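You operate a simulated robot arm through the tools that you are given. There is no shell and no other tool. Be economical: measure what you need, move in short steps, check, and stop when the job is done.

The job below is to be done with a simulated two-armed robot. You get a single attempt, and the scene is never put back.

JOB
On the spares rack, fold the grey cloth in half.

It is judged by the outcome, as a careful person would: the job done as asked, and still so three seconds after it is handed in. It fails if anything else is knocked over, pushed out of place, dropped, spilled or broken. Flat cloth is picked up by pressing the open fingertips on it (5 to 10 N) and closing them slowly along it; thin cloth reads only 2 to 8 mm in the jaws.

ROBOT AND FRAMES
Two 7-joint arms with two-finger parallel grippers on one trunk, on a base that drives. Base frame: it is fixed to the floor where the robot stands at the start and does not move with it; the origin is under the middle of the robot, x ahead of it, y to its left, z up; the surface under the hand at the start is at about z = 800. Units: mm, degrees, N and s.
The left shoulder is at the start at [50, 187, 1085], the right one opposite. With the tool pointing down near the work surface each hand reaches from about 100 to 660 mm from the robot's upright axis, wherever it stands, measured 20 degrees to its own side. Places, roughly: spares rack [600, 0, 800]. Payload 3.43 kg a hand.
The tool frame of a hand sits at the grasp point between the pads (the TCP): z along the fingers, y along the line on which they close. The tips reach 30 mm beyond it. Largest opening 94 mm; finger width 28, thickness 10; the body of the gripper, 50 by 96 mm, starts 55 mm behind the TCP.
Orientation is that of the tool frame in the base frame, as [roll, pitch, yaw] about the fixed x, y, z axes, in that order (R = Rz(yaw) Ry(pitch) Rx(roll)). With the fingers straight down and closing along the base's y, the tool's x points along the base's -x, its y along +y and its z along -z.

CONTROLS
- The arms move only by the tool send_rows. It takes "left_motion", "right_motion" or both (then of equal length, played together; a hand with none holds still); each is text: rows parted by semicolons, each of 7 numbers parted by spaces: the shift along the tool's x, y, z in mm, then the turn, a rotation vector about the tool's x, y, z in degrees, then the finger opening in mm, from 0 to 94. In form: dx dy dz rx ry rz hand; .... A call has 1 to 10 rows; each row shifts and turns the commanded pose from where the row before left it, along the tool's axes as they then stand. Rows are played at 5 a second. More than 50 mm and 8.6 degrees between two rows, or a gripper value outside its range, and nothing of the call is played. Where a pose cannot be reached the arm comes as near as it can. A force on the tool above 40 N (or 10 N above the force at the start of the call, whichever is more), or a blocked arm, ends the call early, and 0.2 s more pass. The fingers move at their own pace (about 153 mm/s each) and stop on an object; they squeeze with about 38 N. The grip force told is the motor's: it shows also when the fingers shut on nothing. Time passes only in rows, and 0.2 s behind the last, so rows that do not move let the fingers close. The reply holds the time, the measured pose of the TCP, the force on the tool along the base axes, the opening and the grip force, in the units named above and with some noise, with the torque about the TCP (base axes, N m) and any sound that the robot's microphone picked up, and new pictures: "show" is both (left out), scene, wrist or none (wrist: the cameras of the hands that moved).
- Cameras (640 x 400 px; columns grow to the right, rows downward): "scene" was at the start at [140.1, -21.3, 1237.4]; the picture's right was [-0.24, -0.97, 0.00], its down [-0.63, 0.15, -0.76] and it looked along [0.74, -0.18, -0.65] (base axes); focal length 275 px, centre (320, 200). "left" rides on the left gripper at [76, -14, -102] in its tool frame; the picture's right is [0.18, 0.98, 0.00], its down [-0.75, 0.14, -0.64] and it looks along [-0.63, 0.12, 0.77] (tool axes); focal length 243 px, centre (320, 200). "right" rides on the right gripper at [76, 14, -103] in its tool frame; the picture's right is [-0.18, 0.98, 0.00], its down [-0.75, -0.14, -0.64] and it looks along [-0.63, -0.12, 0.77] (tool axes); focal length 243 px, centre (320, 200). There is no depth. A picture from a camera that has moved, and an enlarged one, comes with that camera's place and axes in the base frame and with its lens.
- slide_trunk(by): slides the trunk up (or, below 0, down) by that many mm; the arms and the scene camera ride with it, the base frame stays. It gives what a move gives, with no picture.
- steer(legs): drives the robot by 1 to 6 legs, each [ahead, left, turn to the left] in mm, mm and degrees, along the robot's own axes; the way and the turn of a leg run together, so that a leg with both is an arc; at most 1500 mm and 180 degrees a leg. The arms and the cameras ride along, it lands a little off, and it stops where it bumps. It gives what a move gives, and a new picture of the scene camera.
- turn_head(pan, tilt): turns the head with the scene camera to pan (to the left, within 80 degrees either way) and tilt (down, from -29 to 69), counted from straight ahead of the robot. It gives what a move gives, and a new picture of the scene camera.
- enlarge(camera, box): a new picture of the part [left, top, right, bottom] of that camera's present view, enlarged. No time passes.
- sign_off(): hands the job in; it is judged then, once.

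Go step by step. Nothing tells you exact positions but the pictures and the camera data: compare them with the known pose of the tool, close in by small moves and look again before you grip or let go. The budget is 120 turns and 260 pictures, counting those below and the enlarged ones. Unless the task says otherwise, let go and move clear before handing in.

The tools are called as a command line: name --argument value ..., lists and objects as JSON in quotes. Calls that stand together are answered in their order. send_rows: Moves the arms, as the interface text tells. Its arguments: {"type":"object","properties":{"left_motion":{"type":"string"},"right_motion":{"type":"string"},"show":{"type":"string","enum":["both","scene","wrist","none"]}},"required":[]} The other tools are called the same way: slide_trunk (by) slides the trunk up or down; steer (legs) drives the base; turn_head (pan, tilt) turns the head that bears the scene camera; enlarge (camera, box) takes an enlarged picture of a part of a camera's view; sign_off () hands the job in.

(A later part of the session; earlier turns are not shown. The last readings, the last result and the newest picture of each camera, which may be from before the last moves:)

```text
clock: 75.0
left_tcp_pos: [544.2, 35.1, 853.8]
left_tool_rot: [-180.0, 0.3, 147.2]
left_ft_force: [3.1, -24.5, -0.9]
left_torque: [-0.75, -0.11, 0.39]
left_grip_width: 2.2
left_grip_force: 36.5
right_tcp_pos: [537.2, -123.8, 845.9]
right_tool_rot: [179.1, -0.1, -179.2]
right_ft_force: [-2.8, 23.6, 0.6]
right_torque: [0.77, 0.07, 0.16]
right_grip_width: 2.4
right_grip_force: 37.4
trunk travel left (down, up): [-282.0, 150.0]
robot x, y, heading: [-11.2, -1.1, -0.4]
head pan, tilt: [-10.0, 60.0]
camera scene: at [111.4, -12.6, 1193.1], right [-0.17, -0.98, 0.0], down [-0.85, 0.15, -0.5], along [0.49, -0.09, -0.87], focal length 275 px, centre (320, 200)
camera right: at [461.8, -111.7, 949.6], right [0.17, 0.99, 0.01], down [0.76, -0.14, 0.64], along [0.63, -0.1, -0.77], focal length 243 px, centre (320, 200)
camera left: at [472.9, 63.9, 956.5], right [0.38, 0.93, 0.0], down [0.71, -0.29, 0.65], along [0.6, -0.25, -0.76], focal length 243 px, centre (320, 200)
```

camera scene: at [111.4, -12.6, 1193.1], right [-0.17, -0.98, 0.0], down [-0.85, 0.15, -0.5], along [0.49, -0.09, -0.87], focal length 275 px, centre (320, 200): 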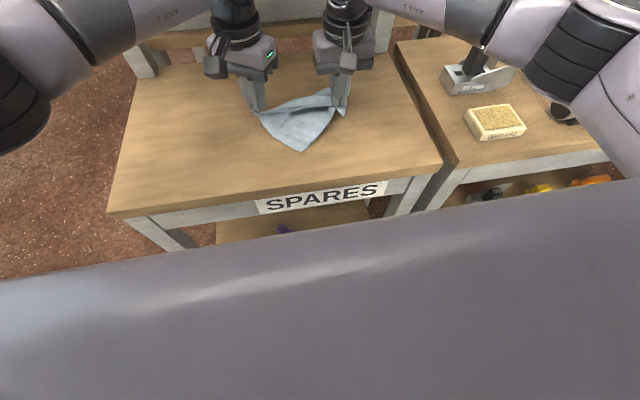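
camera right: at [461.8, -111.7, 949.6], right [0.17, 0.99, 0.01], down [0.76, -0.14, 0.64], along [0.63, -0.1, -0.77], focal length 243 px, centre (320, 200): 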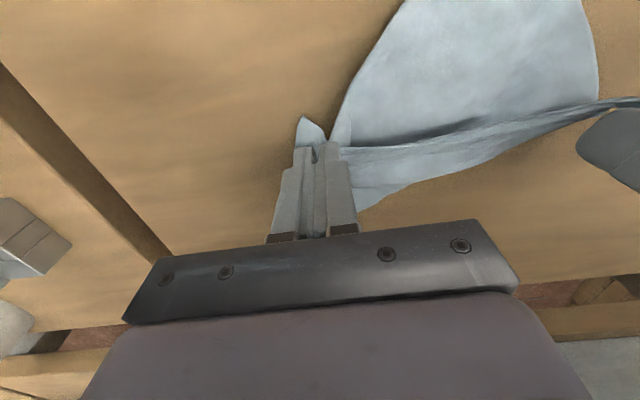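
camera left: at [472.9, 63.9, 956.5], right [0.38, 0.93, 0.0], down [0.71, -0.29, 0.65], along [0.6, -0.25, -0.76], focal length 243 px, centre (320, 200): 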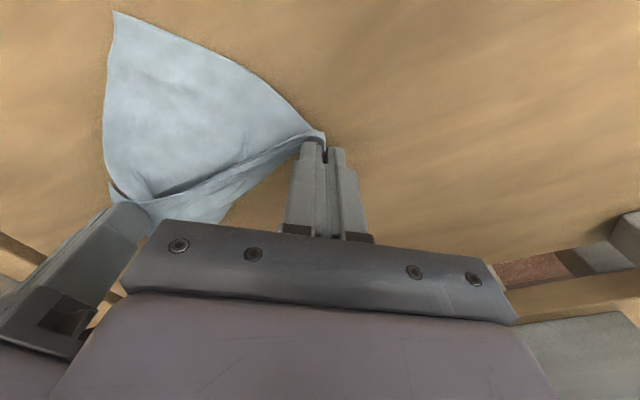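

The hands pulled taut, and the right hand seems to have caught the lower layer's corner too. I'll ease the tension, lower, release the right hand, and look.

send_rows --left_motion "-1.5 -4 6 0 0 0 0; -1.5 -4 6 0 0 0 0; 0 0 4 0 0 0 0; 0 0 0 0 0 0 0; 0 0 0 0 0 0 0; 0 0 0 0 0 0 0; 0 0 0 0 0 0 0; 0 0 0 0 0 0 0" --right_motion "0 4 5 0 0 0 0; 0 4 5 0 0 0 0; 0 0 0 0 0 0 10; 0 0 0 0 0 0 30; 0 0 -10 0 0 0 40; 0 0 -30 0 0 0 40; 0 -30 -20 0 0 0 40; 0 -40 0 0 0 0 40" --show "both"

enlarge --camera "scene" --box '[230, 70, 410, 182]'

```text
clock: 76.8
left_tcp_pos: [544.4, 27.1, 835.9]
left_tool_rot: [179.8, 0.0, 147.2]
left_ft_force: [-0.2, 0.1, 0.2]
left_torque: [-0.03, 0.0, 0.01]
left_grip_width: 1.7
left_grip_force: 36.6
right_tcp_pos: [539.1, -187.4, 892.4]
right_tool_rot: [179.4, -0.1, -179.4]
right_ft_force: [0.3, 0.6, 0.2]
right_torque: [-0.01, 0.01, 0.0]
right_grip_width: 40.1
right_grip_force: 0.0
trunk travel left (down, up): [-282.0, 150.0]
robot x, y, heading: [-12.2, 5.9, -0.2]
head pan, tilt: [-10.0, 60.0]
camera scene: at [111.3, -13.0, 1193.1], right [-0.17, -0.98, 0.0], down [-0.85, 0.15, -0.5], along [0.49, -0.09, -0.87], focal length 275 px, centre (320, 200)
camera right: at [462.9, -175.0, 997.2], right [0.17, 0.98, 0.01], down [0.76, -0.14, 0.64], along [0.63, -0.11, -0.77], focal length 243 px, centre (320, 200)
camera left: at [471.7, 55.8, 939.9], right [0.38, 0.93, 0.0], down [0.71, -0.29, 0.64], along [0.6, -0.24, -0.77], focal length 243 px, centre (320, 200)
```

scene: 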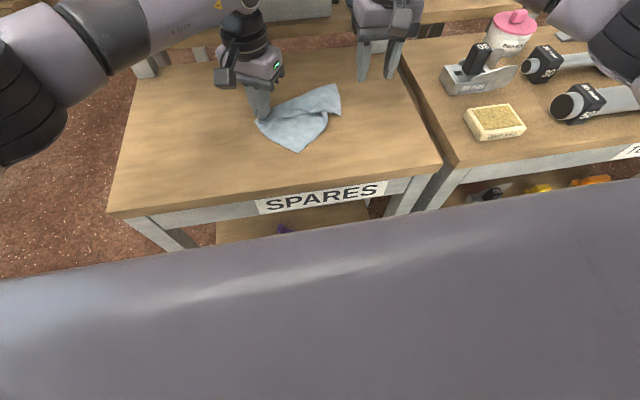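
right: 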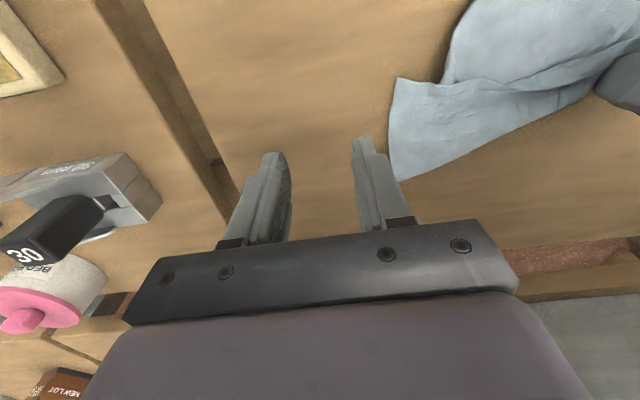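
left: 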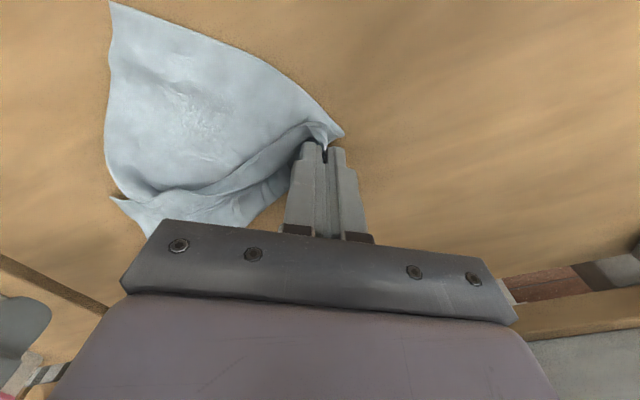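

```text
3.56 times, centred on (320, 126) of scene
camera zoom: at [111.3, -13.0, 1193.1], right [-0.17, -0.98, 0.0], down [-0.85, 0.15, -0.5], along [0.49, -0.09, -0.87], focal length 976 px, centre (320, 463)
```

zoom: 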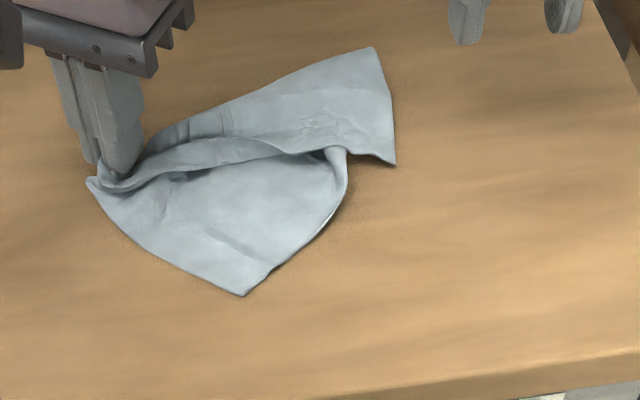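

The cloth has just one diagonal pleat. The near-right corner lies on top at about (515, −129), so I'll grip it with the right hand and pull it back towards the robot while the left holds the far-left corner.

send_rows --right_motion "6 24 8 0 0 0 22; 8 26 10 0 0 0 22; 7 27 10 0 0 0 22; 0 0 0 0 0 0 22" --show "wrist"

enlarge --camera "right" --box '[200, 40, 440, 190]'

```text
clock: 77.8
left_tcp_pos: [543.1, 27.6, 836.4]
left_tool_rot: [179.7, 0.0, 147.2]
left_ft_force: [-0.2, -0.5, 0.9]
left_torque: [-0.01, -0.01, -0.02]
left_grip_width: 1.6
left_grip_force: 36.5
right_tcp_pos: [518.0, -111.6, 867.5]
right_tool_rot: [179.7, 0.1, -179.4]
right_ft_force: [-0.1, 0.4, 0.4]
right_torque: [-0.01, -0.01, 0.0]
right_grip_width: 21.9
right_grip_force: 0.0
trunk travel left (down, up): [-282.0, 150.0]
robot x, y, heading: [-11.4, -3.4, -0.3]
head pan, tilt: [-10.0, 60.0]
camera right: at [441.4, -98.3, 970.7], right [0.17, 0.98, 0.01], down [0.76, -0.14, 0.64], along [0.63, -0.11, -0.77], focal length 243 px, centre (320, 200)
```

right: 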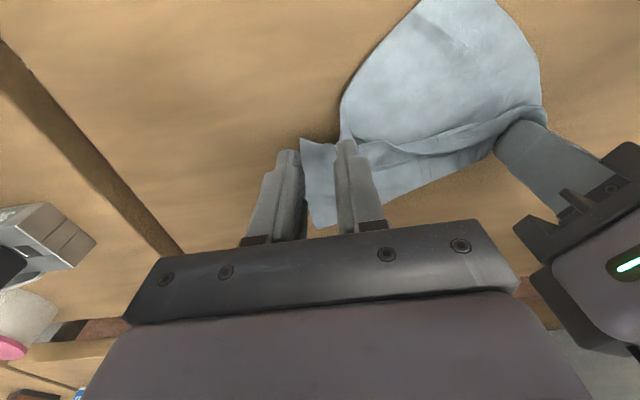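

```text
2.67 times, centred on (320, 115) of right
camera zoom: at [441.4, -98.3, 970.7], right [0.17, 0.98, 0.01], down [0.76, -0.14, 0.64], along [0.63, -0.11, -0.77], focal length 647 px, centre (320, 427)
```

zoom: 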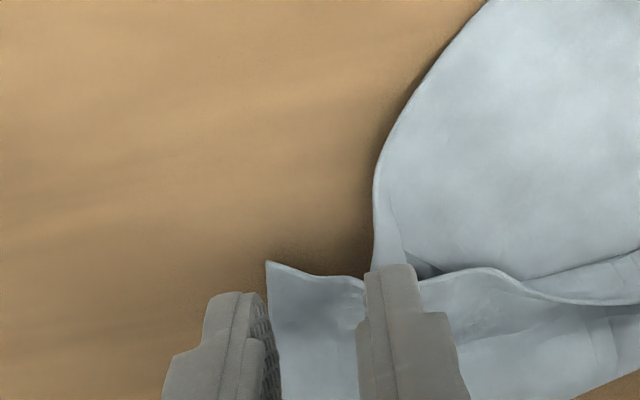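

Looking closer, the corner on top is the far-right one, with the near-right corner tucked underneath it. I'll grip the top corner and lift it away towards the far side to uncover the lower one.

send_rows --right_motion "4 5 15 0 0 0 20; 0 0 15 0 0 0 20; 0 0 4 0 0 0 20; 0 0 1 0 0 0 20; 0 0 1 0 0 0 20; 0 0 0 0 0 0 20" --show "none"

```text
clock: 79.2
left_tcp_pos: [544.2, 28.4, 839.2]
left_tool_rot: [179.7, 0.1, 147.3]
left_ft_force: [-0.8, -0.5, 0.7]
left_torque: [0.02, -0.02, -0.02]
left_grip_width: 1.8
left_grip_force: 36.7
right_tcp_pos: [513.9, -108.2, 832.6]
right_tool_rot: [179.6, 0.1, -179.5]
right_ft_force: [0.6, -1.6, 9.9]
right_torque: [0.08, -0.08, -0.04]
right_grip_width: 19.4
right_grip_force: 0.1
trunk travel left (down, up): [-282.0, 150.0]
robot x, y, heading: [-14.6, -2.7, -0.0]
head pan, tilt: [-10.0, 60.0]
```

send_rows --right_motion "0 1 0 0 0 0 18; 0 0 0 0 0 0 15; 0 0 0 0 0 0 12; 0 0 0 0 0 0 9; 0 0 0 0 0 0 6; 0 0 0 0 0 0 3; 0 0 0 0 0 0 0; 0 0 0 0 0 0 0; 0 0 -15 0 0 0 0; 0 0 -15 0 0 0 0" --show "both"

enlarge --camera "scene" --box '[230, 70, 410, 182]'

```text
clock: 81.4
left_tcp_pos: [544.4, 26.2, 836.4]
left_tool_rot: [179.8, 0.1, 147.3]
left_ft_force: [0.0, -1.4, 0.0]
left_torque: [-0.01, 0.01, -0.02]
left_grip_width: 1.9
left_grip_force: 36.0
right_tcp_pos: [515.6, -106.2, 860.2]
right_tool_rot: [179.7, -0.1, -179.5]
right_ft_force: [0.5, 0.7, 0.1]
right_torque: [-0.03, -0.02, 0.0]
right_grip_width: 0.1
right_grip_force: 32.7
trunk travel left (down, up): [-282.0, 150.0]
robot x, y, heading: [-10.8, -1.7, -0.1]
head pan, tilt: [-10.0, 60.0]
camera scene: at [111.4, -12.7, 1193.0], right [-0.17, -0.98, 0.0], down [-0.85, 0.15, -0.5], along [0.49, -0.09, -0.87], focal length 275 px, centre (320, 200)
camera right: at [438.3, -93.6, 964.0], right [0.18, 0.98, 0.01], down [0.76, -0.14, 0.64], along [0.63, -0.11, -0.77], focal length 243 px, centre (320, 200)
```

scene: 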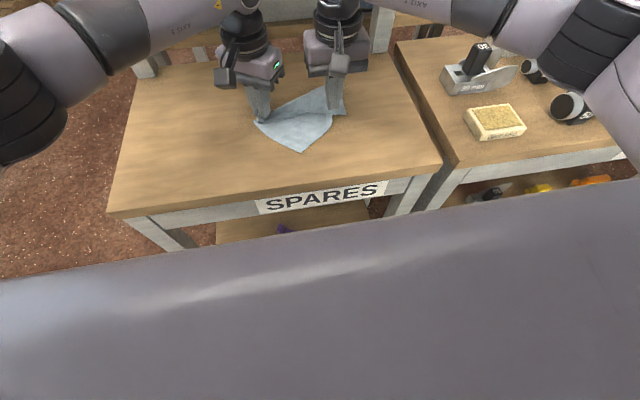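
right: 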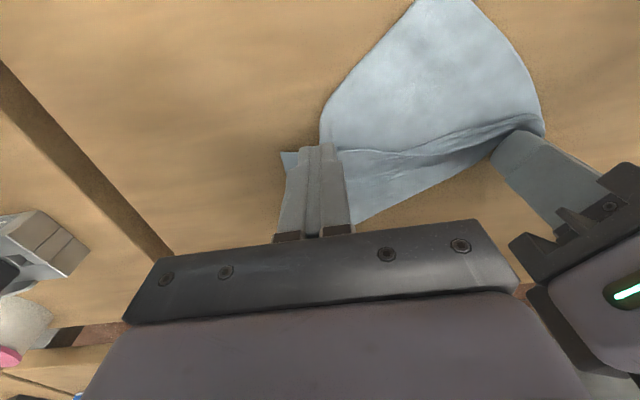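

```text
3.56 times, centred on (320, 126) of scene
camera zoom: at [111.4, -12.7, 1193.0], right [-0.17, -0.98, 0.0], down [-0.85, 0.15, -0.5], along [0.49, -0.09, -0.87], focal length 976 px, centre (320, 463)
```

zoom: 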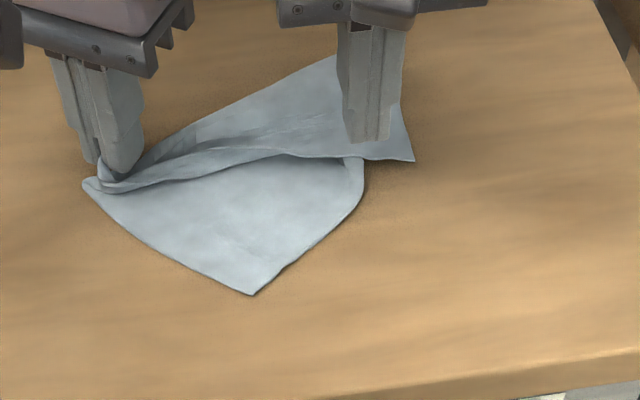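

That grip closed empty. I'll retry with more overlap; the corner is now at about (519, −137).

send_rows --right_motion "-9 -8 0 0 0 0 24; 0 0 15 0 0 0 24; 0 0 11 0 0 0 24; 0 0 2 0 0 0 24; 0 0 0 0 0 0 24" --show "wrist"

enlarge --camera "right" --box '[200, 40, 440, 190]'

```text
clock: 82.6
left_tcp_pos: [544.9, 27.8, 837.1]
left_tool_rot: [179.9, 0.1, 147.3]
left_ft_force: [1.0, 0.1, 0.6]
left_torque: [-0.01, 0.0, -0.01]
left_grip_width: 1.5
left_grip_force: 36.5
right_tcp_pos: [523.0, -115.3, 833.2]
right_tool_rot: [179.5, 0.0, -179.6]
right_ft_force: [1.0, -1.3, 2.0]
right_torque: [0.05, -0.02, 0.03]
right_grip_width: 23.9
right_grip_force: 0.0
trunk travel left (down, up): [-282.0, 150.0]
robot x, y, heading: [-8.7, -1.7, -0.0]
head pan, tilt: [-10.0, 60.0]
camera right: at [446.7, -101.2, 936.8], right [0.17, 0.98, 0.01], down [0.76, -0.14, 0.64], along [0.63, -0.11, -0.77], focal length 243 px, centre (320, 200)
```

right: 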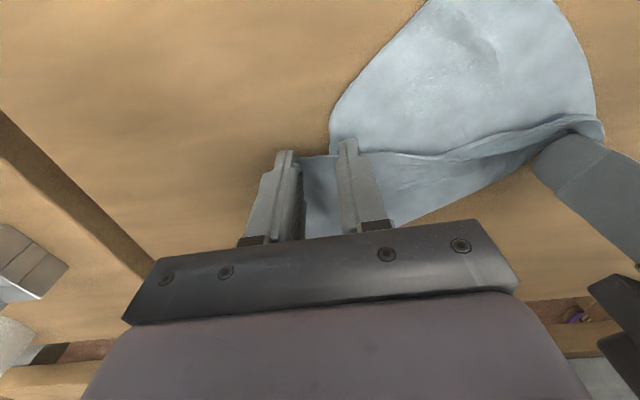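

```text
2.67 times, centred on (320, 115) of right
camera zoom: at [446.7, -101.2, 936.8], right [0.17, 0.98, 0.01], down [0.76, -0.14, 0.64], along [0.63, -0.11, -0.77], focal length 647 px, centre (320, 427)
```

zoom: 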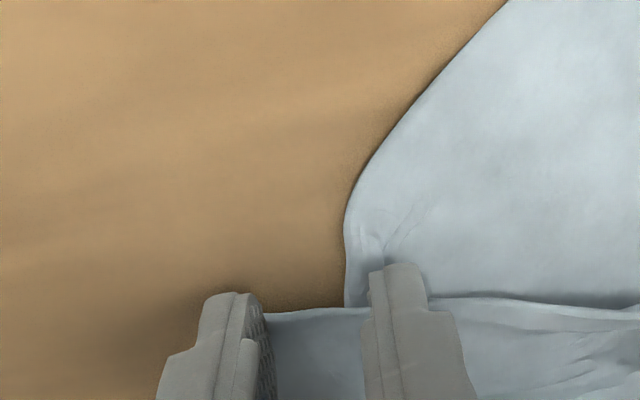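

I'll narrow the opening and shift slightly outward so that only the top strip is between the fingers, then press and close.

send_rows --right_motion "-2 -2 -2 0 0 0 15; 0 -1 2 0 0 0 15; 0 0 1.5 0 0 0 15; 0 0 1.3 0 0 0 15; 0 0 0 0 0 0 13; 0 0 0 0 0 0 10; 0 0 0 0 0 0 7; 0 0 0 0 0 0 4; 0 0 0 0 0 0 0; 0 0 0 0 0 0 0" --show "wrist"

```text
clock: 84.8
left_tcp_pos: [542.3, 26.5, 838.3]
left_tool_rot: [179.7, 0.2, 147.3]
left_ft_force: [0.5, -3.3, 0.0]
left_torque: [-0.13, -0.01, 0.01]
left_grip_width: 1.6
left_grip_force: 36.4
right_tcp_pos: [525.0, -117.0, 832.2]
right_tool_rot: [179.4, 0.2, -179.4]
right_ft_force: [2.1, 6.6, 18.1]
right_torque: [0.36, -0.2, 0.05]
right_grip_width: 2.2
right_grip_force: 37.1
trunk travel left (down, up): [-282.0, 150.0]
robot x, y, heading: [-17.4, 0.9, 0.3]
head pan, tilt: [-10.0, 60.0]
camera right: at [448.4, -103.3, 935.6], right [0.17, 0.98, 0.01], down [0.75, -0.14, 0.64], along [0.63, -0.1, -0.77], focal length 243 px, centre (320, 200)
```

right: 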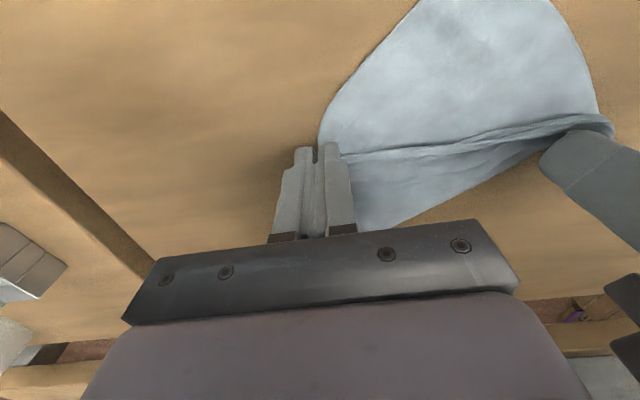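

Gripped at 2.2 mm. I'll lift it and see which layers come along.

send_rows --right_motion "0 0 -20 0 0 0 0; 0 0 -20 0 0 0 0; 0 0 -20 0 0 0 0; 0 0 0 0 0 0 0" --show "wrist"

enlarge --camera "scene" --box '[230, 70, 410, 182]'

```text
clock: 85.8
left_tcp_pos: [544.0, 25.2, 837.7]
left_tool_rot: [179.9, 0.1, 147.2]
left_ft_force: [0.5, -11.0, 4.2]
left_torque: [-0.34, 0.06, 0.18]
left_grip_width: 1.9
left_grip_force: 36.7
right_tcp_pos: [525.3, -118.4, 889.5]
right_tool_rot: [179.5, 0.0, -179.2]
right_ft_force: [-0.5, 10.6, -4.2]
right_torque: [0.34, 0.05, 0.09]
right_grip_width: 1.5
right_grip_force: 36.8
trunk travel left (down, up): [-282.0, 150.0]
robot x, y, heading: [-14.2, 0.9, -0.2]
head pan, tilt: [-10.0, 60.0]
camera right: at [449.2, -104.7, 993.2], right [0.17, 0.98, 0.01], down [0.76, -0.14, 0.64], along [0.63, -0.1, -0.77], focal length 243 px, centre (320, 200)
```

right: 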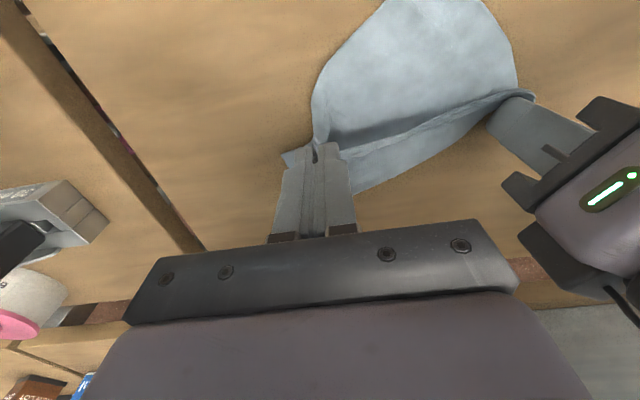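

```text
3.56 times, centred on (320, 126) of scene
camera zoom: at [111.4, -12.7, 1193.1], right [-0.17, -0.98, 0.0], down [-0.85, 0.15, -0.5], along [0.49, -0.09, -0.87], focal length 976 px, centre (320, 463)
```

zoom: 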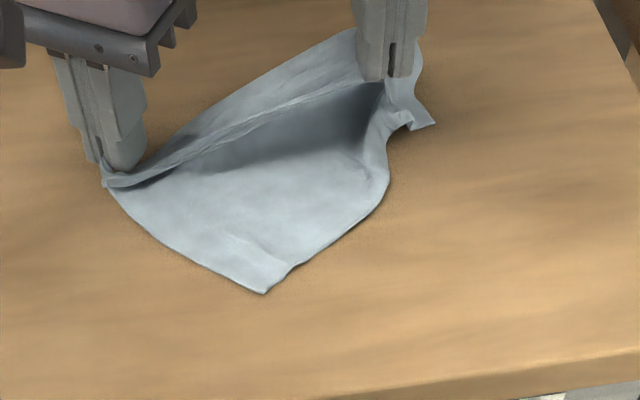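

The layers are still tangled. The surest way to straighten it is to let go with the right hand and hang the cloth from the left-held corner so that gravity opens the folds.

send_rows --left_motion "0 0 0 0 0 0 0; 0 0 0 0 0 0 0; 0 0 -10 0 0 0 0; 0 0 -40 0 0 0 0; 8 -5 -45 0 0 0 0; 8 -5 -45 0 0 0 0; 8 -5 -45 0 0 0 0; 8 -5 -40 0 0 0 0; 0 0 -20 0 0 0 0; 0 0 0 0 0 0 0" --right_motion "0 0 12 0 0 0 0; 0 0 12 0 0 0 0; 0 0 10 0 0 0 20; 0 0 0 0 0 0 40; 0 -10 -20 0 0 0 40; 0 -40 -20 0 0 0 40; 0 -40 -10 0 0 0 40; 0 -30 0 0 0 0 40; 0 0 0 0 0 0 40; 0 0 0 0 0 0 40" --show "both"

```text
clock: 87.7
left_tcp_pos: [490.6, 28.8, 969.8]
left_tool_rot: [-175.6, -9.5, 146.2]
left_ft_force: [0.4, -0.4, -0.5]
left_torque: [0.02, 0.02, -0.01]
left_grip_width: 2.0
left_grip_force: 36.3
right_tcp_pos: [528.7, -237.6, 907.0]
right_tool_rot: [179.4, -0.1, -179.4]
right_ft_force: [0.4, 0.0, -0.7]
right_torque: [0.03, 0.01, 0.0]
right_grip_width: 40.3
right_grip_force: 0.1
trunk travel left (down, up): [-282.0, 150.0]
robot x, y, heading: [-13.7, -0.0, 0.2]
head pan, tilt: [-10.0, 60.0]
stopped in row 9 (left hand): the arm was blocked; the commanded pose is now the measured one
camera scene: at [111.2, -12.4, 1194.8], right [-0.17, -0.99, 0.0], down [-0.85, 0.15, -0.5], along [0.49, -0.09, -0.87], focal length 275 px, centre (320, 200)
camera right: at [452.5, -223.0, 1009.6], right [0.17, 0.98, 0.01], down [0.76, -0.14, 0.64], along [0.63, -0.11, -0.77], focal length 243 px, centre (320, 200)
camera left: at [439.9, 55.8, 1084.5], right [0.38, 0.92, -0.04], down [0.81, -0.31, 0.49], along [0.44, -0.23, -0.87], focal length 243 px, centre (320, 200)
```

scene: 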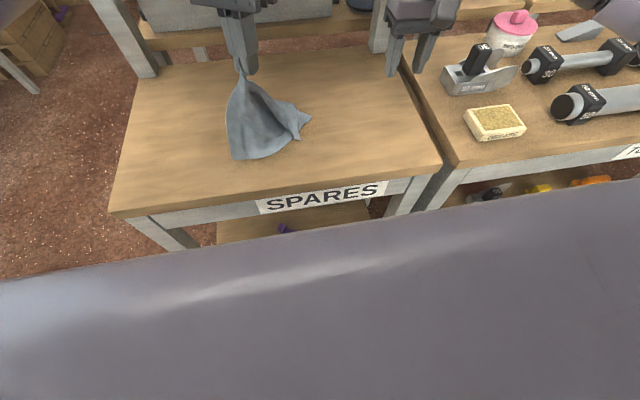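
right: 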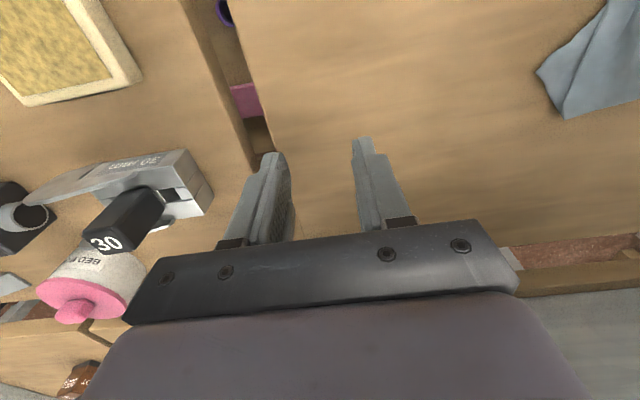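
left: 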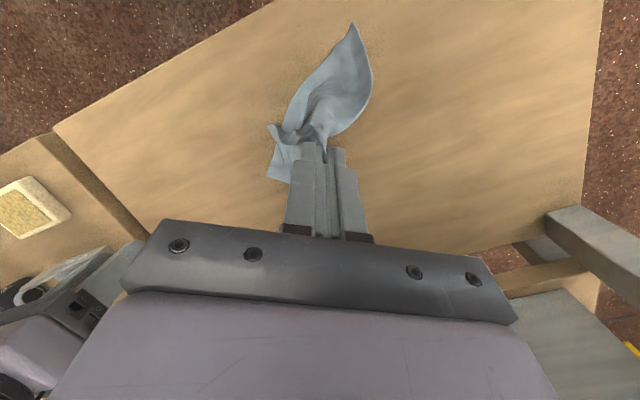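

The left arm was blocked at this height, so I'll lift the rest with the trunk instead.

slide_trunk --by 110

turn_head --pan -5 --tilt 45

```text
clock: 88.7
left_tcp_pos: [467.7, 31.5, 977.2]
left_tool_rot: [-171.2, -17.5, 145.0]
left_ft_force: [-0.1, 0.1, 0.0]
left_torque: [0.04, -0.01, -0.01]
left_grip_width: 1.7
left_grip_force: 36.3
right_tcp_pos: [519.0, -236.3, 966.5]
right_tool_rot: [-179.3, -2.2, -178.9]
right_ft_force: [-0.1, 0.8, 0.3]
right_torque: [0.02, 0.0, 0.01]
right_grip_width: 39.7
right_grip_force: 0.1
trunk travel left (down, up): [-362.0, 70.0]
robot x, y, heading: [-17.8, -3.1, 0.1]
head pan, tilt: [-10.0, 60.0]
stopped: the arm was blocked; the commanded pose is now the measured one
```

```text
clock: 89.5
left_tcp_pos: [466.5, 31.0, 975.6]
left_tool_rot: [-171.1, -17.4, 144.9]
left_ft_force: [0.2, -0.1, 0.4]
left_torque: [0.02, -0.02, -0.05]
left_grip_width: 1.8
left_grip_force: 36.2
right_tcp_pos: [518.6, -236.8, 966.3]
right_tool_rot: [-179.3, -2.0, -178.8]
right_ft_force: [-0.2, 0.4, -0.9]
right_torque: [-0.03, 0.02, 0.0]
right_grip_width: 39.9
right_grip_force: 0.1
trunk travel left (down, up): [-362.0, 70.0]
robot x, y, heading: [-14.1, 2.2, 0.1]
head pan, tilt: [-5.0, 45.0]
camera scene: at [123.5, -7.5, 1292.5], right [-0.09, -1.0, 0.0], down [-0.7, 0.06, -0.71], along [0.7, -0.06, -0.71], focal length 275 px, centre (320, 200)
```

scene: 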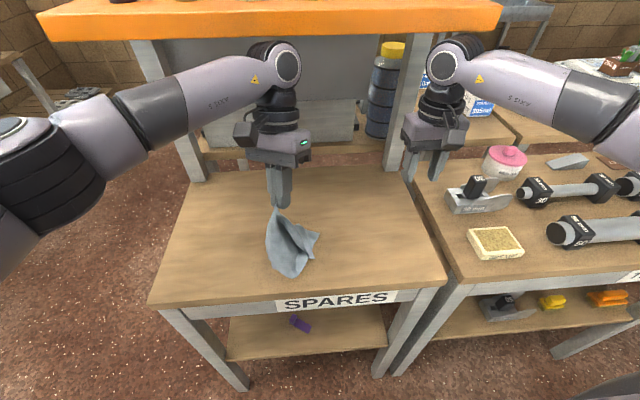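

The left wrist was touching the overhead shelf; nothing has moved. I'll bring the left hand back towards the robot and straighten it before lifting more.

send_rows --left_motion "20 -13 0 -3.6 -5.5 0 0; 25 -16 0 -3.6 -5.5 0 0; 25 -16 0 -3.5 -5.4 0 0; 0 0 0 0 0 0 0" --right_motion "20 0 0 0 0 0 40; 25 0 0 0 0 0 40; 25 0 0 0 0 0 40; 0 0 0 0 0 0 40" --show "none"

slide_trunk --by 65

turn_head --pan 0 --tilt 50

```text
clock: 90.5
left_tcp_pos: [385.8, 30.5, 991.3]
left_tool_rot: [177.9, -1.1, 146.0]
left_ft_force: [0.8, 0.1, 1.0]
left_torque: [-0.02, 0.03, 0.02]
left_grip_width: 1.8
left_grip_force: 36.5
right_tcp_pos: [449.2, -236.1, 968.0]
right_tool_rot: [-179.3, -2.1, -178.7]
right_ft_force: [-0.5, 0.5, 0.5]
right_torque: [-0.01, 0.02, -0.01]
right_grip_width: 40.0
right_grip_force: 0.0
trunk travel left (down, up): [-362.0, 70.0]
robot x, y, heading: [-19.1, 2.6, -0.3]
head pan, tilt: [-5.0, 45.0]
```

```text
clock: 91.5
left_tcp_pos: [388.2, 30.1, 1055.6]
left_tool_rot: [177.9, -1.2, 145.9]
left_ft_force: [0.6, 0.4, 0.0]
left_torque: [-0.03, 0.01, 0.01]
left_grip_width: 1.5
left_grip_force: 36.6
right_tcp_pos: [450.0, -236.6, 1033.1]
right_tool_rot: [-179.3, -2.0, -178.8]
right_ft_force: [0.0, 0.5, -0.5]
right_torque: [-0.01, 0.0, 0.0]
right_grip_width: 40.1
right_grip_force: 0.0
trunk travel left (down, up): [-427.0, 5.0]
robot x, y, heading: [-14.3, 2.3, -0.2]
head pan, tilt: [-5.0, 45.0]
```

```text
clock: 92.2
left_tcp_pos: [386.4, 30.3, 1057.4]
left_tool_rot: [178.0, -1.1, 145.9]
left_ft_force: [-0.2, -0.4, -0.5]
left_torque: [-0.05, 0.02, 0.01]
left_grip_width: 1.8
left_grip_force: 36.9
right_tcp_pos: [449.5, -237.9, 1032.6]
right_tool_rot: [-179.3, -2.2, -178.9]
right_ft_force: [0.4, 0.0, -0.3]
right_torque: [0.0, 0.02, 0.0]
right_grip_width: 40.0
right_grip_force: 0.0
trunk travel left (down, up): [-427.0, 5.0]
robot x, y, heading: [-15.2, 2.6, 0.1]
head pan, tilt: [0.0, 50.0]
camera scene: at [119.4, -0.5, 1350.5], right [0.0, -1.0, 0.0], down [-0.77, 0.0, -0.64], along [0.64, 0.0, -0.77], focal length 275 px, centre (320, 200)
```

scene: 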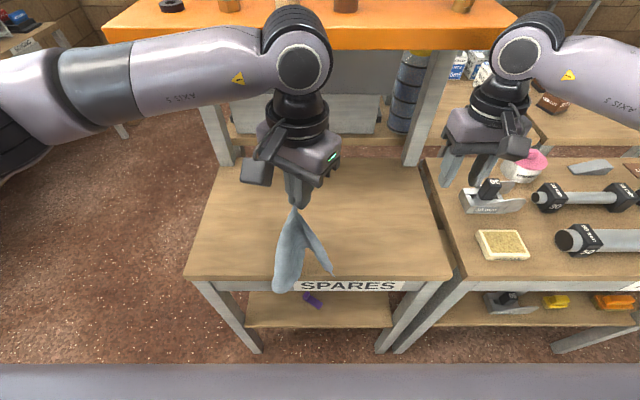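

enlarge --camera "scene" --box '[220, 170, 400, 300]'

enlarge --camera "right" --box '[300, 0, 640, 220]'

```text
3.08 times, centred on (310, 235) of scene
camera zoom: at [119.4, -0.5, 1350.5], right [0.0, -1.0, 0.0], down [-0.77, 0.0, -0.64], along [0.64, 0.0, -0.77], focal length 845 px, centre (351, 92)
```

zoom: 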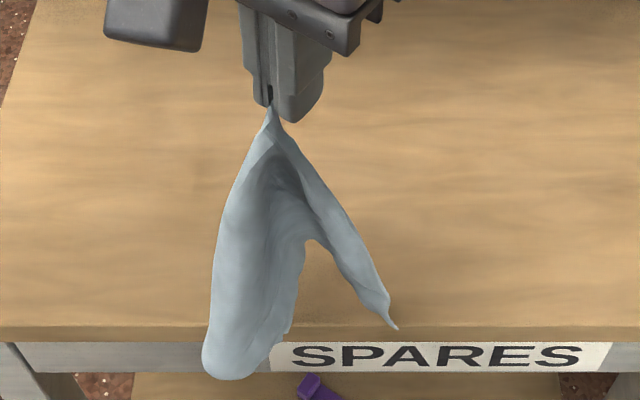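

```text
1.82 times, centred on (470, 110) of right
camera zoom: at [376.0, -222.3, 1138.7], right [0.16, 0.99, -0.02], down [0.78, -0.12, 0.62], along [0.6, -0.12, -0.79], focal length 441 px, centre (47, 364)
```

zoom: 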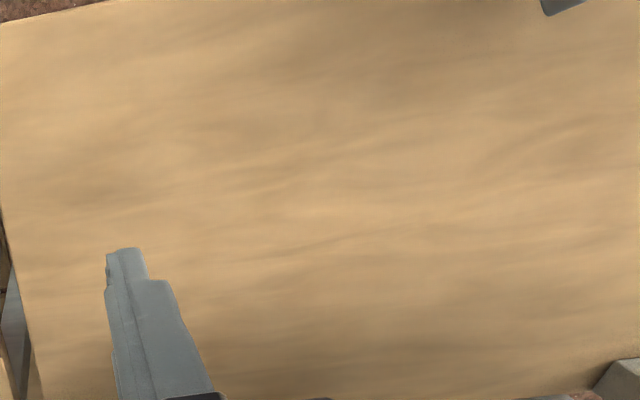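

The cloth hangs freely from the left-held corner and its folds are mostly open. I'll lay it down again by touching its lower end on the table and lowering the hand sideways to the left, keeping clear of the shelf.

send_rows --left_motion "-27 -18 -2 0 0 0 0; -27 -18 -2 0 0 0 0; -27 -18 -2 0 0 0 0; -27 -18 -2 0 0 0 0; 0 0 0 0 0 0 0; 0 0 0 0 0 0 0" --right_motion "0 -25 0 0 0 0 40; 0 -25 0 0 0 0 40; 0 -25 0 0 0 0 40; 0 -25 0 0 0 0 40; 0 0 0 0 0 0 40; 0 0 0 0 0 0 40" --show "scene"

```text
clock: 93.5
left_tcp_pos: [436.6, -92.1, 1059.9]
left_tool_rot: [177.8, -1.2, 146.0]
left_ft_force: [1.2, -0.1, -0.1]
left_torque: [0.06, -0.02, -0.01]
left_grip_width: 1.8
left_grip_force: 36.9
right_tcp_pos: [450.7, -335.4, 1034.1]
right_tool_rot: [-179.2, -2.1, -178.9]
right_ft_force: [0.0, 0.0, 0.4]
right_torque: [0.0, -0.02, 0.0]
right_grip_width: 40.1
right_grip_force: 0.0
trunk travel left (down, up): [-427.0, 5.0]
robot x, y, heading: [-15.1, 3.1, -0.4]
head pan, tilt: [0.0, 50.0]
camera scene: at [119.4, -0.7, 1350.5], right [0.0, -1.0, 0.0], down [-0.77, 0.0, -0.64], along [0.64, 0.0, -0.77], focal length 275 px, centre (320, 200)
```

scene: 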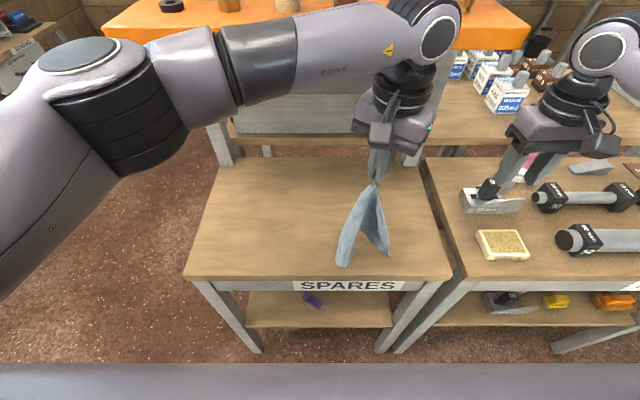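

send_rows --left_motion "25.2 37.3 3 0 0 0 0; 25.2 37.3 15 0 0 0 0; 22.4 33.2 25 0 0 0 0; 19.6 29 30 0 0 0 0; 16.8 24.9 35 0 0 0 0; 11.2 16.6 40 0 0 0 0; 7.3 10.8 35 0 0 0 0; 2.8 4.1 28 0 0 0 0; 0 0 0 0 0 0 0" --show "scene"

enlarge --camera "scene" --box '[220, 160, 420, 290]'

```text
clock: 95.5
left_tcp_pos: [438.4, 150.9, 856.5]
left_tool_rot: [177.9, -1.1, 146.0]
left_ft_force: [0.5, -0.3, -0.2]
left_torque: [0.0, 0.01, 0.03]
left_grip_width: 2.0
left_grip_force: 36.2
right_tcp_pos: [450.9, -336.0, 1035.0]
right_tool_rot: [-179.3, -2.1, -178.8]
right_ft_force: [-0.2, -0.9, -0.5]
right_torque: [0.02, -0.02, -0.01]
right_grip_width: 40.2
right_grip_force: 0.1
trunk travel left (down, up): [-427.0, 5.0]
robot x, y, heading: [-14.3, 1.3, 0.1]
head pan, tilt: [0.0, 50.0]
camera scene: at [119.4, -0.5, 1350.5], right [0.0, -1.0, 0.0], down [-0.77, 0.0, -0.64], along [0.64, 0.0, -0.77], focal length 275 px, centre (320, 200)
```

scene: 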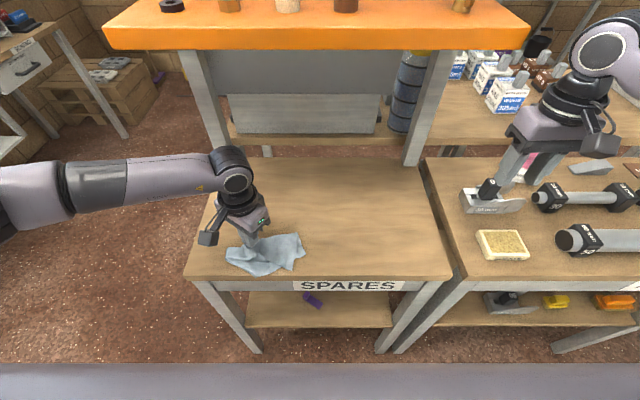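

```text
3.08 times, centred on (320, 225) of scene
camera zoom: at [119.4, -0.5, 1350.5], right [0.0, -1.0, 0.0], down [-0.77, 0.0, -0.64], along [0.64, 0.0, -0.77], focal length 845 px, centre (320, 123)
```

zoom: 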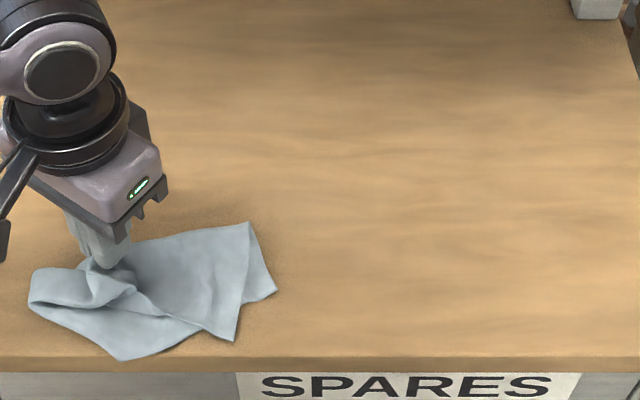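

It's down on the table with a few folds. I'll release it here, raise the hand, bring the trunk back down, and look from above.

send_rows --left_motion "0 0 15 0 0 0 0; 0 0 3 0 0 0 5; 0 0 0 0 0 0 30; 0 0 -20 0 0 0 40; 0 0 -45 0 0 0 40; 0 0 -45 0 0 0 40; 0 0 -45 0 0 -8 40; 0 0 -40 0 0 -8 40; 10 0 -30 0 0 -8 40; 0 0 0 0 0 -8 40" --show "none"

slide_trunk --by -145

turn_head --pan 8 --tilt 60

enlarge --camera "left" --box '[0, 0, 640, 400]'

```text
clock: 97.8
left_tcp_pos: [424.5, 147.2, 1065.8]
left_tool_rot: [177.6, 0.3, 178.0]
left_ft_force: [-0.3, 0.2, -0.7]
left_torque: [0.0, 0.0, 0.01]
left_grip_width: 39.8
left_grip_force: 0.0
right_tcp_pos: [450.8, -335.1, 1035.1]
right_tool_rot: [-179.3, -2.1, -178.8]
right_ft_force: [-0.6, 0.5, -0.2]
right_torque: [-0.03, 0.02, 0.01]
right_grip_width: 40.0
right_grip_force: 0.1
trunk travel left (down, up): [-427.0, 5.0]
robot x, y, heading: [-16.9, -0.5, 0.1]
head pan, tilt: [0.0, 50.0]
```

```text
clock: 99.5
left_tcp_pos: [425.0, 146.9, 920.6]
left_tool_rot: [177.7, 0.2, 177.9]
left_ft_force: [0.0, 0.5, -0.6]
left_torque: [0.0, -0.06, 0.01]
left_grip_width: 39.7
left_grip_force: 0.1
right_tcp_pos: [451.9, -334.8, 890.1]
right_tool_rot: [-179.3, -2.1, -178.8]
right_ft_force: [0.6, -0.3, -0.1]
right_torque: [0.02, -0.02, -0.04]
right_grip_width: 39.9
right_grip_force: 0.1
trunk travel left (down, up): [-282.0, 150.0]
robot x, y, heading: [-17.9, 1.0, 0.1]
head pan, tilt: [0.0, 50.0]
```

```text
clock: 100.2
left_tcp_pos: [424.6, 146.4, 919.1]
left_tool_rot: [177.7, 0.1, 178.0]
left_ft_force: [-1.0, 0.9, 0.5]
left_torque: [0.01, 0.01, 0.02]
left_grip_width: 40.0
left_grip_force: 0.1
right_tcp_pos: [451.5, -336.0, 889.4]
right_tool_rot: [-179.3, -2.1, -178.8]
right_ft_force: [-0.3, -0.7, -0.6]
right_torque: [-0.02, 0.01, 0.0]
right_grip_width: 39.9
right_grip_force: 0.0
trunk travel left (down, up): [-282.0, 150.0]
robot x, y, heading: [-13.0, 1.6, -0.3]
head pan, tilt: [8.0, 60.0]
camera scene: at [108.5, 8.8, 1193.0], right [0.14, -0.99, 0.0], down [-0.86, -0.12, -0.5], along [0.5, 0.07, -0.87], focal length 275 px, centre (320, 200)
```

scene: 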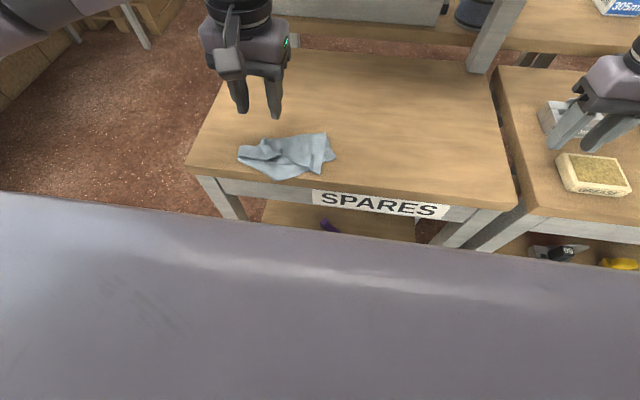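

```text
1.00 times, centred on (320, 200) of left (not enlarged: the box is as wide or as high as the picture)
camera zoom: at [347.6, 130.6, 1021.9], right [-0.15, 0.99, 0.04], down [0.76, 0.09, 0.65], along [0.64, 0.13, -0.76], focal length 243 px, centre (320, 200)
```

zoom: 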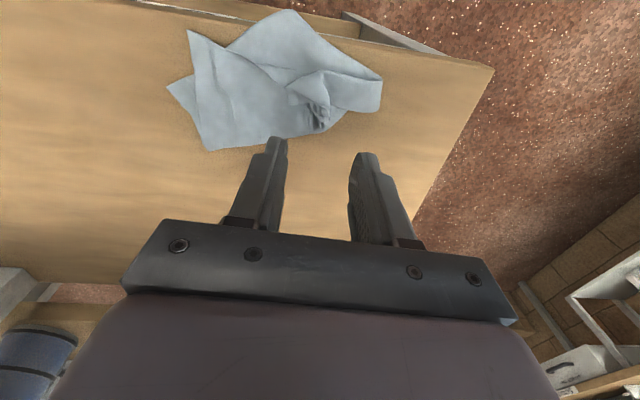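

enlarge --camera "left" --box '[150, 0, 410, 162]'

enlarge --camera "scene" --box '[220, 110, 360, 198]'

```text
2.46 times, centred on (280, 81) of left
camera zoom: at [347.6, 130.6, 1021.9], right [-0.15, 0.99, 0.04], down [0.76, 0.09, 0.65], along [0.64, 0.13, -0.76], focal length 597 px, centre (418, 493)
```

zoom: 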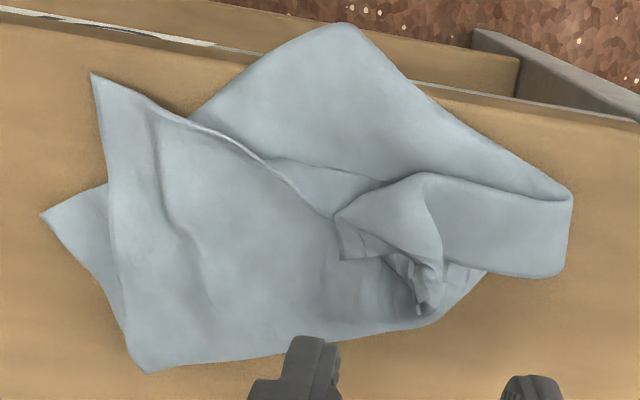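

```text
4.55 times, centred on (290, 154) of scene
camera zoom: at [108.5, 8.8, 1193.0], right [0.14, -0.99, 0.0], down [-0.86, -0.12, -0.5], along [0.5, 0.07, -0.87], focal length 1248 px, centre (456, 409)
```

zoom: 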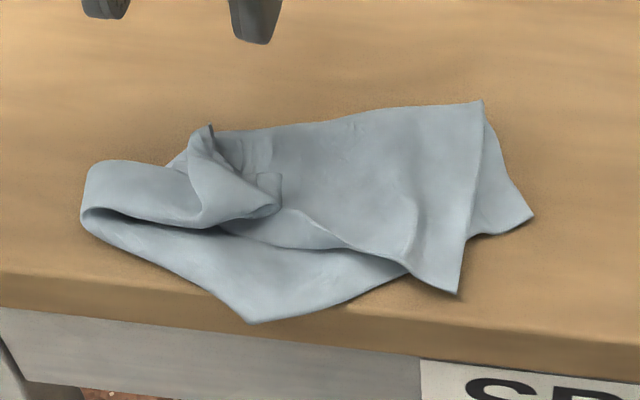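

The cloth is folded over along its far boundary, with a free top corner at about (381, 46). I'll move the left hand aside, then bring the right hand over that corner to flip it back open.

send_rows --left_motion "0 15 -5 0 0 0 40; 0 15 -5 0 0 0 40; 0 15 0 0 0 0 40; 0 15 0 0 0 0 40; 0 15 0 0 0 0 40; 0 0 0 0 0 0 40; 0 0 0 0 0 0 40; 0 0 0 0 0 0 40; 0 0 0 0 0 0 40; 0 0 0 0 0 0 40" --right_motion "0 0 -40 0 0 0 14; 6 41 0 0 0 0 14; 6 43 0 0 0 0 14; 6 43 0 0 0 0 14; 6 43 0 0 0 0 14; 6 43 0 0 0 0 14; 6 43 0 0 0 0 14; 6 43 10 0 0 0 14; 7 43 20 0 0 0 14; 7 43 20 0 0 0 14" --show "wrist"

enlarge --camera "right" --box '[200, 30, 460, 192]'

```text
clock: 102.4
left_tcp_pos: [427.4, 221.5, 931.8]
left_tool_rot: [177.7, 0.1, 177.8]
left_ft_force: [-0.1, -0.2, -1.0]
left_torque: [-0.02, 0.01, 0.0]
left_grip_width: 40.1
left_grip_force: 0.0
right_tcp_pos: [385.0, 47.8, 878.8]
right_tool_rot: [-179.3, -2.1, -179.0]
right_ft_force: [0.6, -0.2, 0.3]
right_torque: [-0.03, -0.02, 0.0]
right_grip_width: 14.3
right_grip_force: 0.0
trunk travel left (down, up): [-282.0, 150.0]
robot x, y, heading: [-18.5, -1.2, 0.1]
head pan, tilt: [8.0, 60.0]
camera right: at [311.9, 62.8, 984.1], right [0.16, 0.99, -0.02], down [0.78, -0.12, 0.62], along [0.6, -0.12, -0.79], focal length 243 px, centre (320, 200)
camera left: at [350.8, 206.2, 1033.9], right [-0.15, 0.99, 0.04], down [0.76, 0.09, 0.65], along [0.64, 0.13, -0.76], focal length 243 px, centre (320, 200)
```

right: 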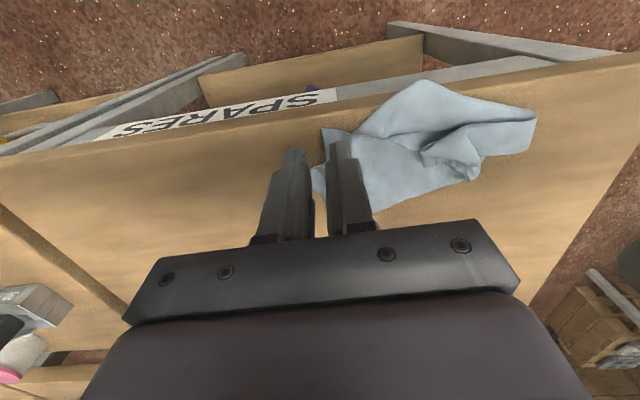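
left: 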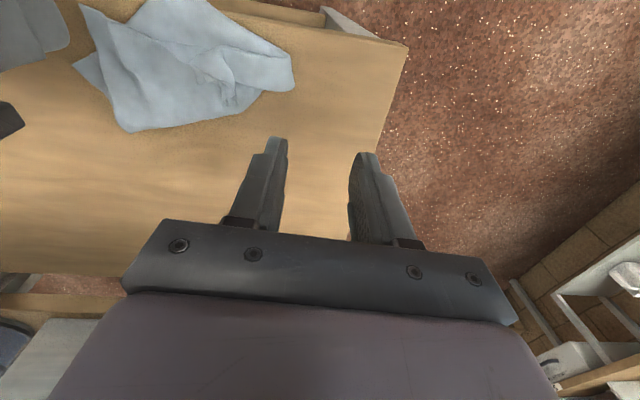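

```text
2.46 times, centred on (330, 111) of right
camera zoom: at [311.9, 62.8, 984.1], right [0.16, 0.99, -0.02], down [0.78, -0.12, 0.62], along [0.6, -0.12, -0.79], focal length 597 px, centre (295, 419)
```

zoom: 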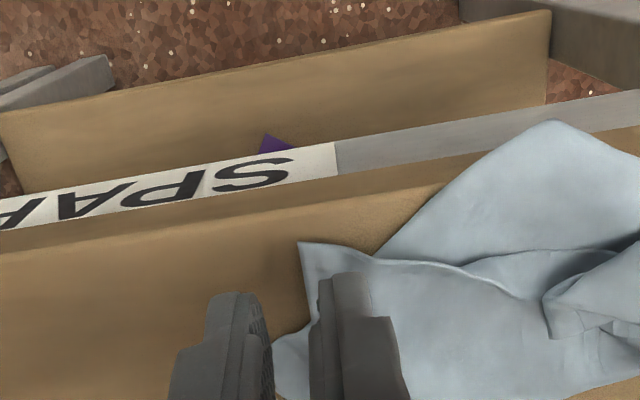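

send_rows --right_motion "-9 12 15 0 0 0 14; 0 0 18 0 0 0 14; 0 0 11 0 0 0 14; 0 0 1.5 0 0 0 14; 0 0 0 0 0 0 14" --show "wrist"

enlarge --camera "right" --box '[200, 30, 460, 192]'

```text
clock: 103.6
left_tcp_pos: [427.5, 221.0, 932.8]
left_tool_rot: [177.6, 0.2, 177.8]
left_ft_force: [-0.6, 0.0, -0.8]
left_torque: [0.02, 0.01, -0.01]
left_grip_width: 39.8
left_grip_force: 0.0
right_tcp_pos: [394.6, 57.8, 832.0]
right_tool_rot: [-179.3, -2.1, -178.9]
right_ft_force: [0.6, 0.2, 10.7]
right_torque: [0.05, -0.12, -0.03]
right_grip_width: 13.9
right_grip_force: 0.3
trunk travel left (down, up): [-282.0, 150.0]
robot x, y, heading: [-14.9, -2.3, -0.3]
head pan, tilt: [8.0, 60.0]
camera right: at [320.8, 73.8, 938.0], right [0.16, 0.99, -0.02], down [0.78, -0.12, 0.62], along [0.61, -0.11, -0.79], focal length 243 px, centre (320, 200)
```

right: 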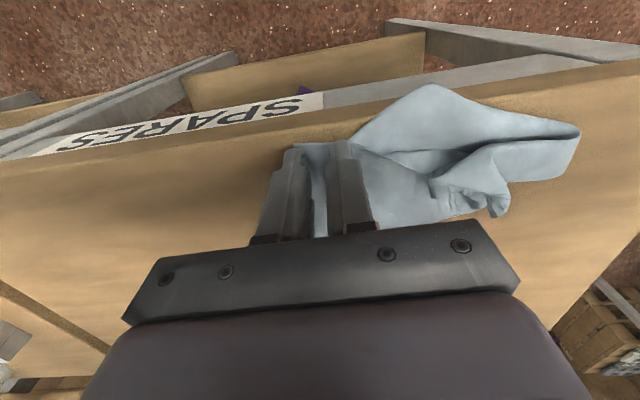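

```text
2.46 times, centred on (330, 111) of right
camera zoom: at [320.8, 73.8, 938.0], right [0.16, 0.99, -0.02], down [0.78, -0.12, 0.62], along [0.61, -0.11, -0.79], focal length 597 px, centre (295, 419)
```

zoom: 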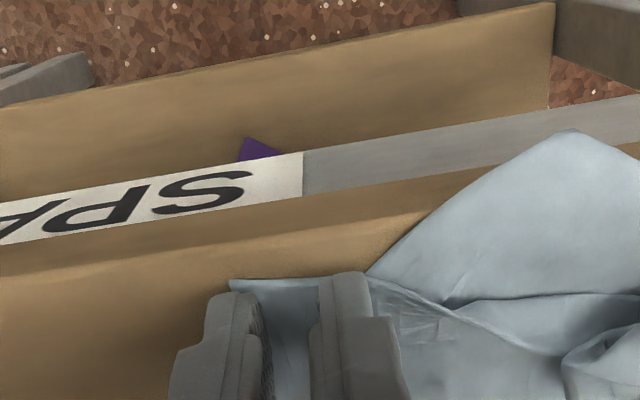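

Both fingertips are on the flap with about 10 N, so I'll close slowly and lift a little.

send_rows --right_motion "0 0 0 0 0 0 12; 0 0 0 0 0 0 9; 0 0 0 0 0 0 6; 0 0 0 0 0 0 3; 0 0 0 0 0 0 0; 0 0 0 0 0 0 0; 0 0 -20 0 0 0 0; -10 0 -20 0 0 0 0; -15 0 -15 0 0 0 0; 0 0 0 0 0 0 0" --show "both"

enlarge --camera "left" --box '[40, 0, 340, 187]'

```text
clock: 105.8
left_tcp_pos: [427.5, 221.6, 931.8]
left_tool_rot: [177.6, 0.1, 177.9]
left_ft_force: [0.7, 0.8, -0.5]
left_torque: [-0.02, 0.0, 0.01]
left_grip_width: 39.8
left_grip_force: 0.0
right_tcp_pos: [423.0, 61.6, 885.8]
right_tool_rot: [-179.3, -2.1, -178.9]
right_ft_force: [-0.6, 0.7, 0.2]
right_torque: [-0.01, 0.03, -0.01]
right_grip_width: 0.3
right_grip_force: 32.7
trunk travel left (down, up): [-282.0, 150.0]
robot x, y, heading: [-17.3, 0.1, 0.0]
head pan, tilt: [8.0, 60.0]
camera scene: at [108.4, 8.8, 1192.9], right [0.14, -0.99, 0.0], down [-0.86, -0.12, -0.5], along [0.5, 0.07, -0.87], focal length 275 px, centre (320, 200)
camera right: at [349.3, 75.7, 991.6], right [0.16, 0.99, -0.02], down [0.78, -0.12, 0.62], along [0.6, -0.12, -0.79], focal length 243 px, centre (320, 200)
```

scene: 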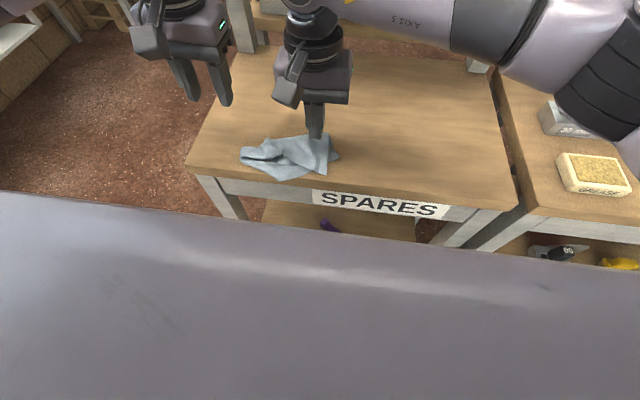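
right: 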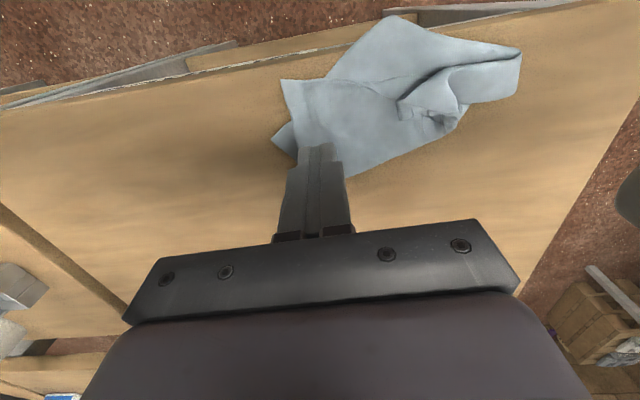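

```text
2.13 times, centred on (190, 94) of left
camera zoom: at [350.8, 205.9, 1034.0], right [-0.15, 0.99, 0.04], down [0.76, 0.09, 0.65], along [0.64, 0.13, -0.76], focal length 518 px, centre (597, 427)
```

zoom: 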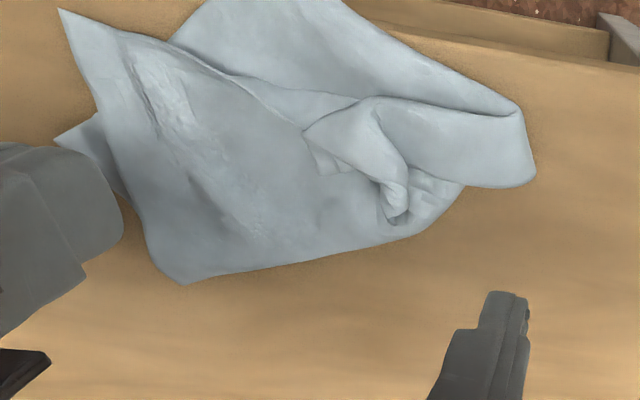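

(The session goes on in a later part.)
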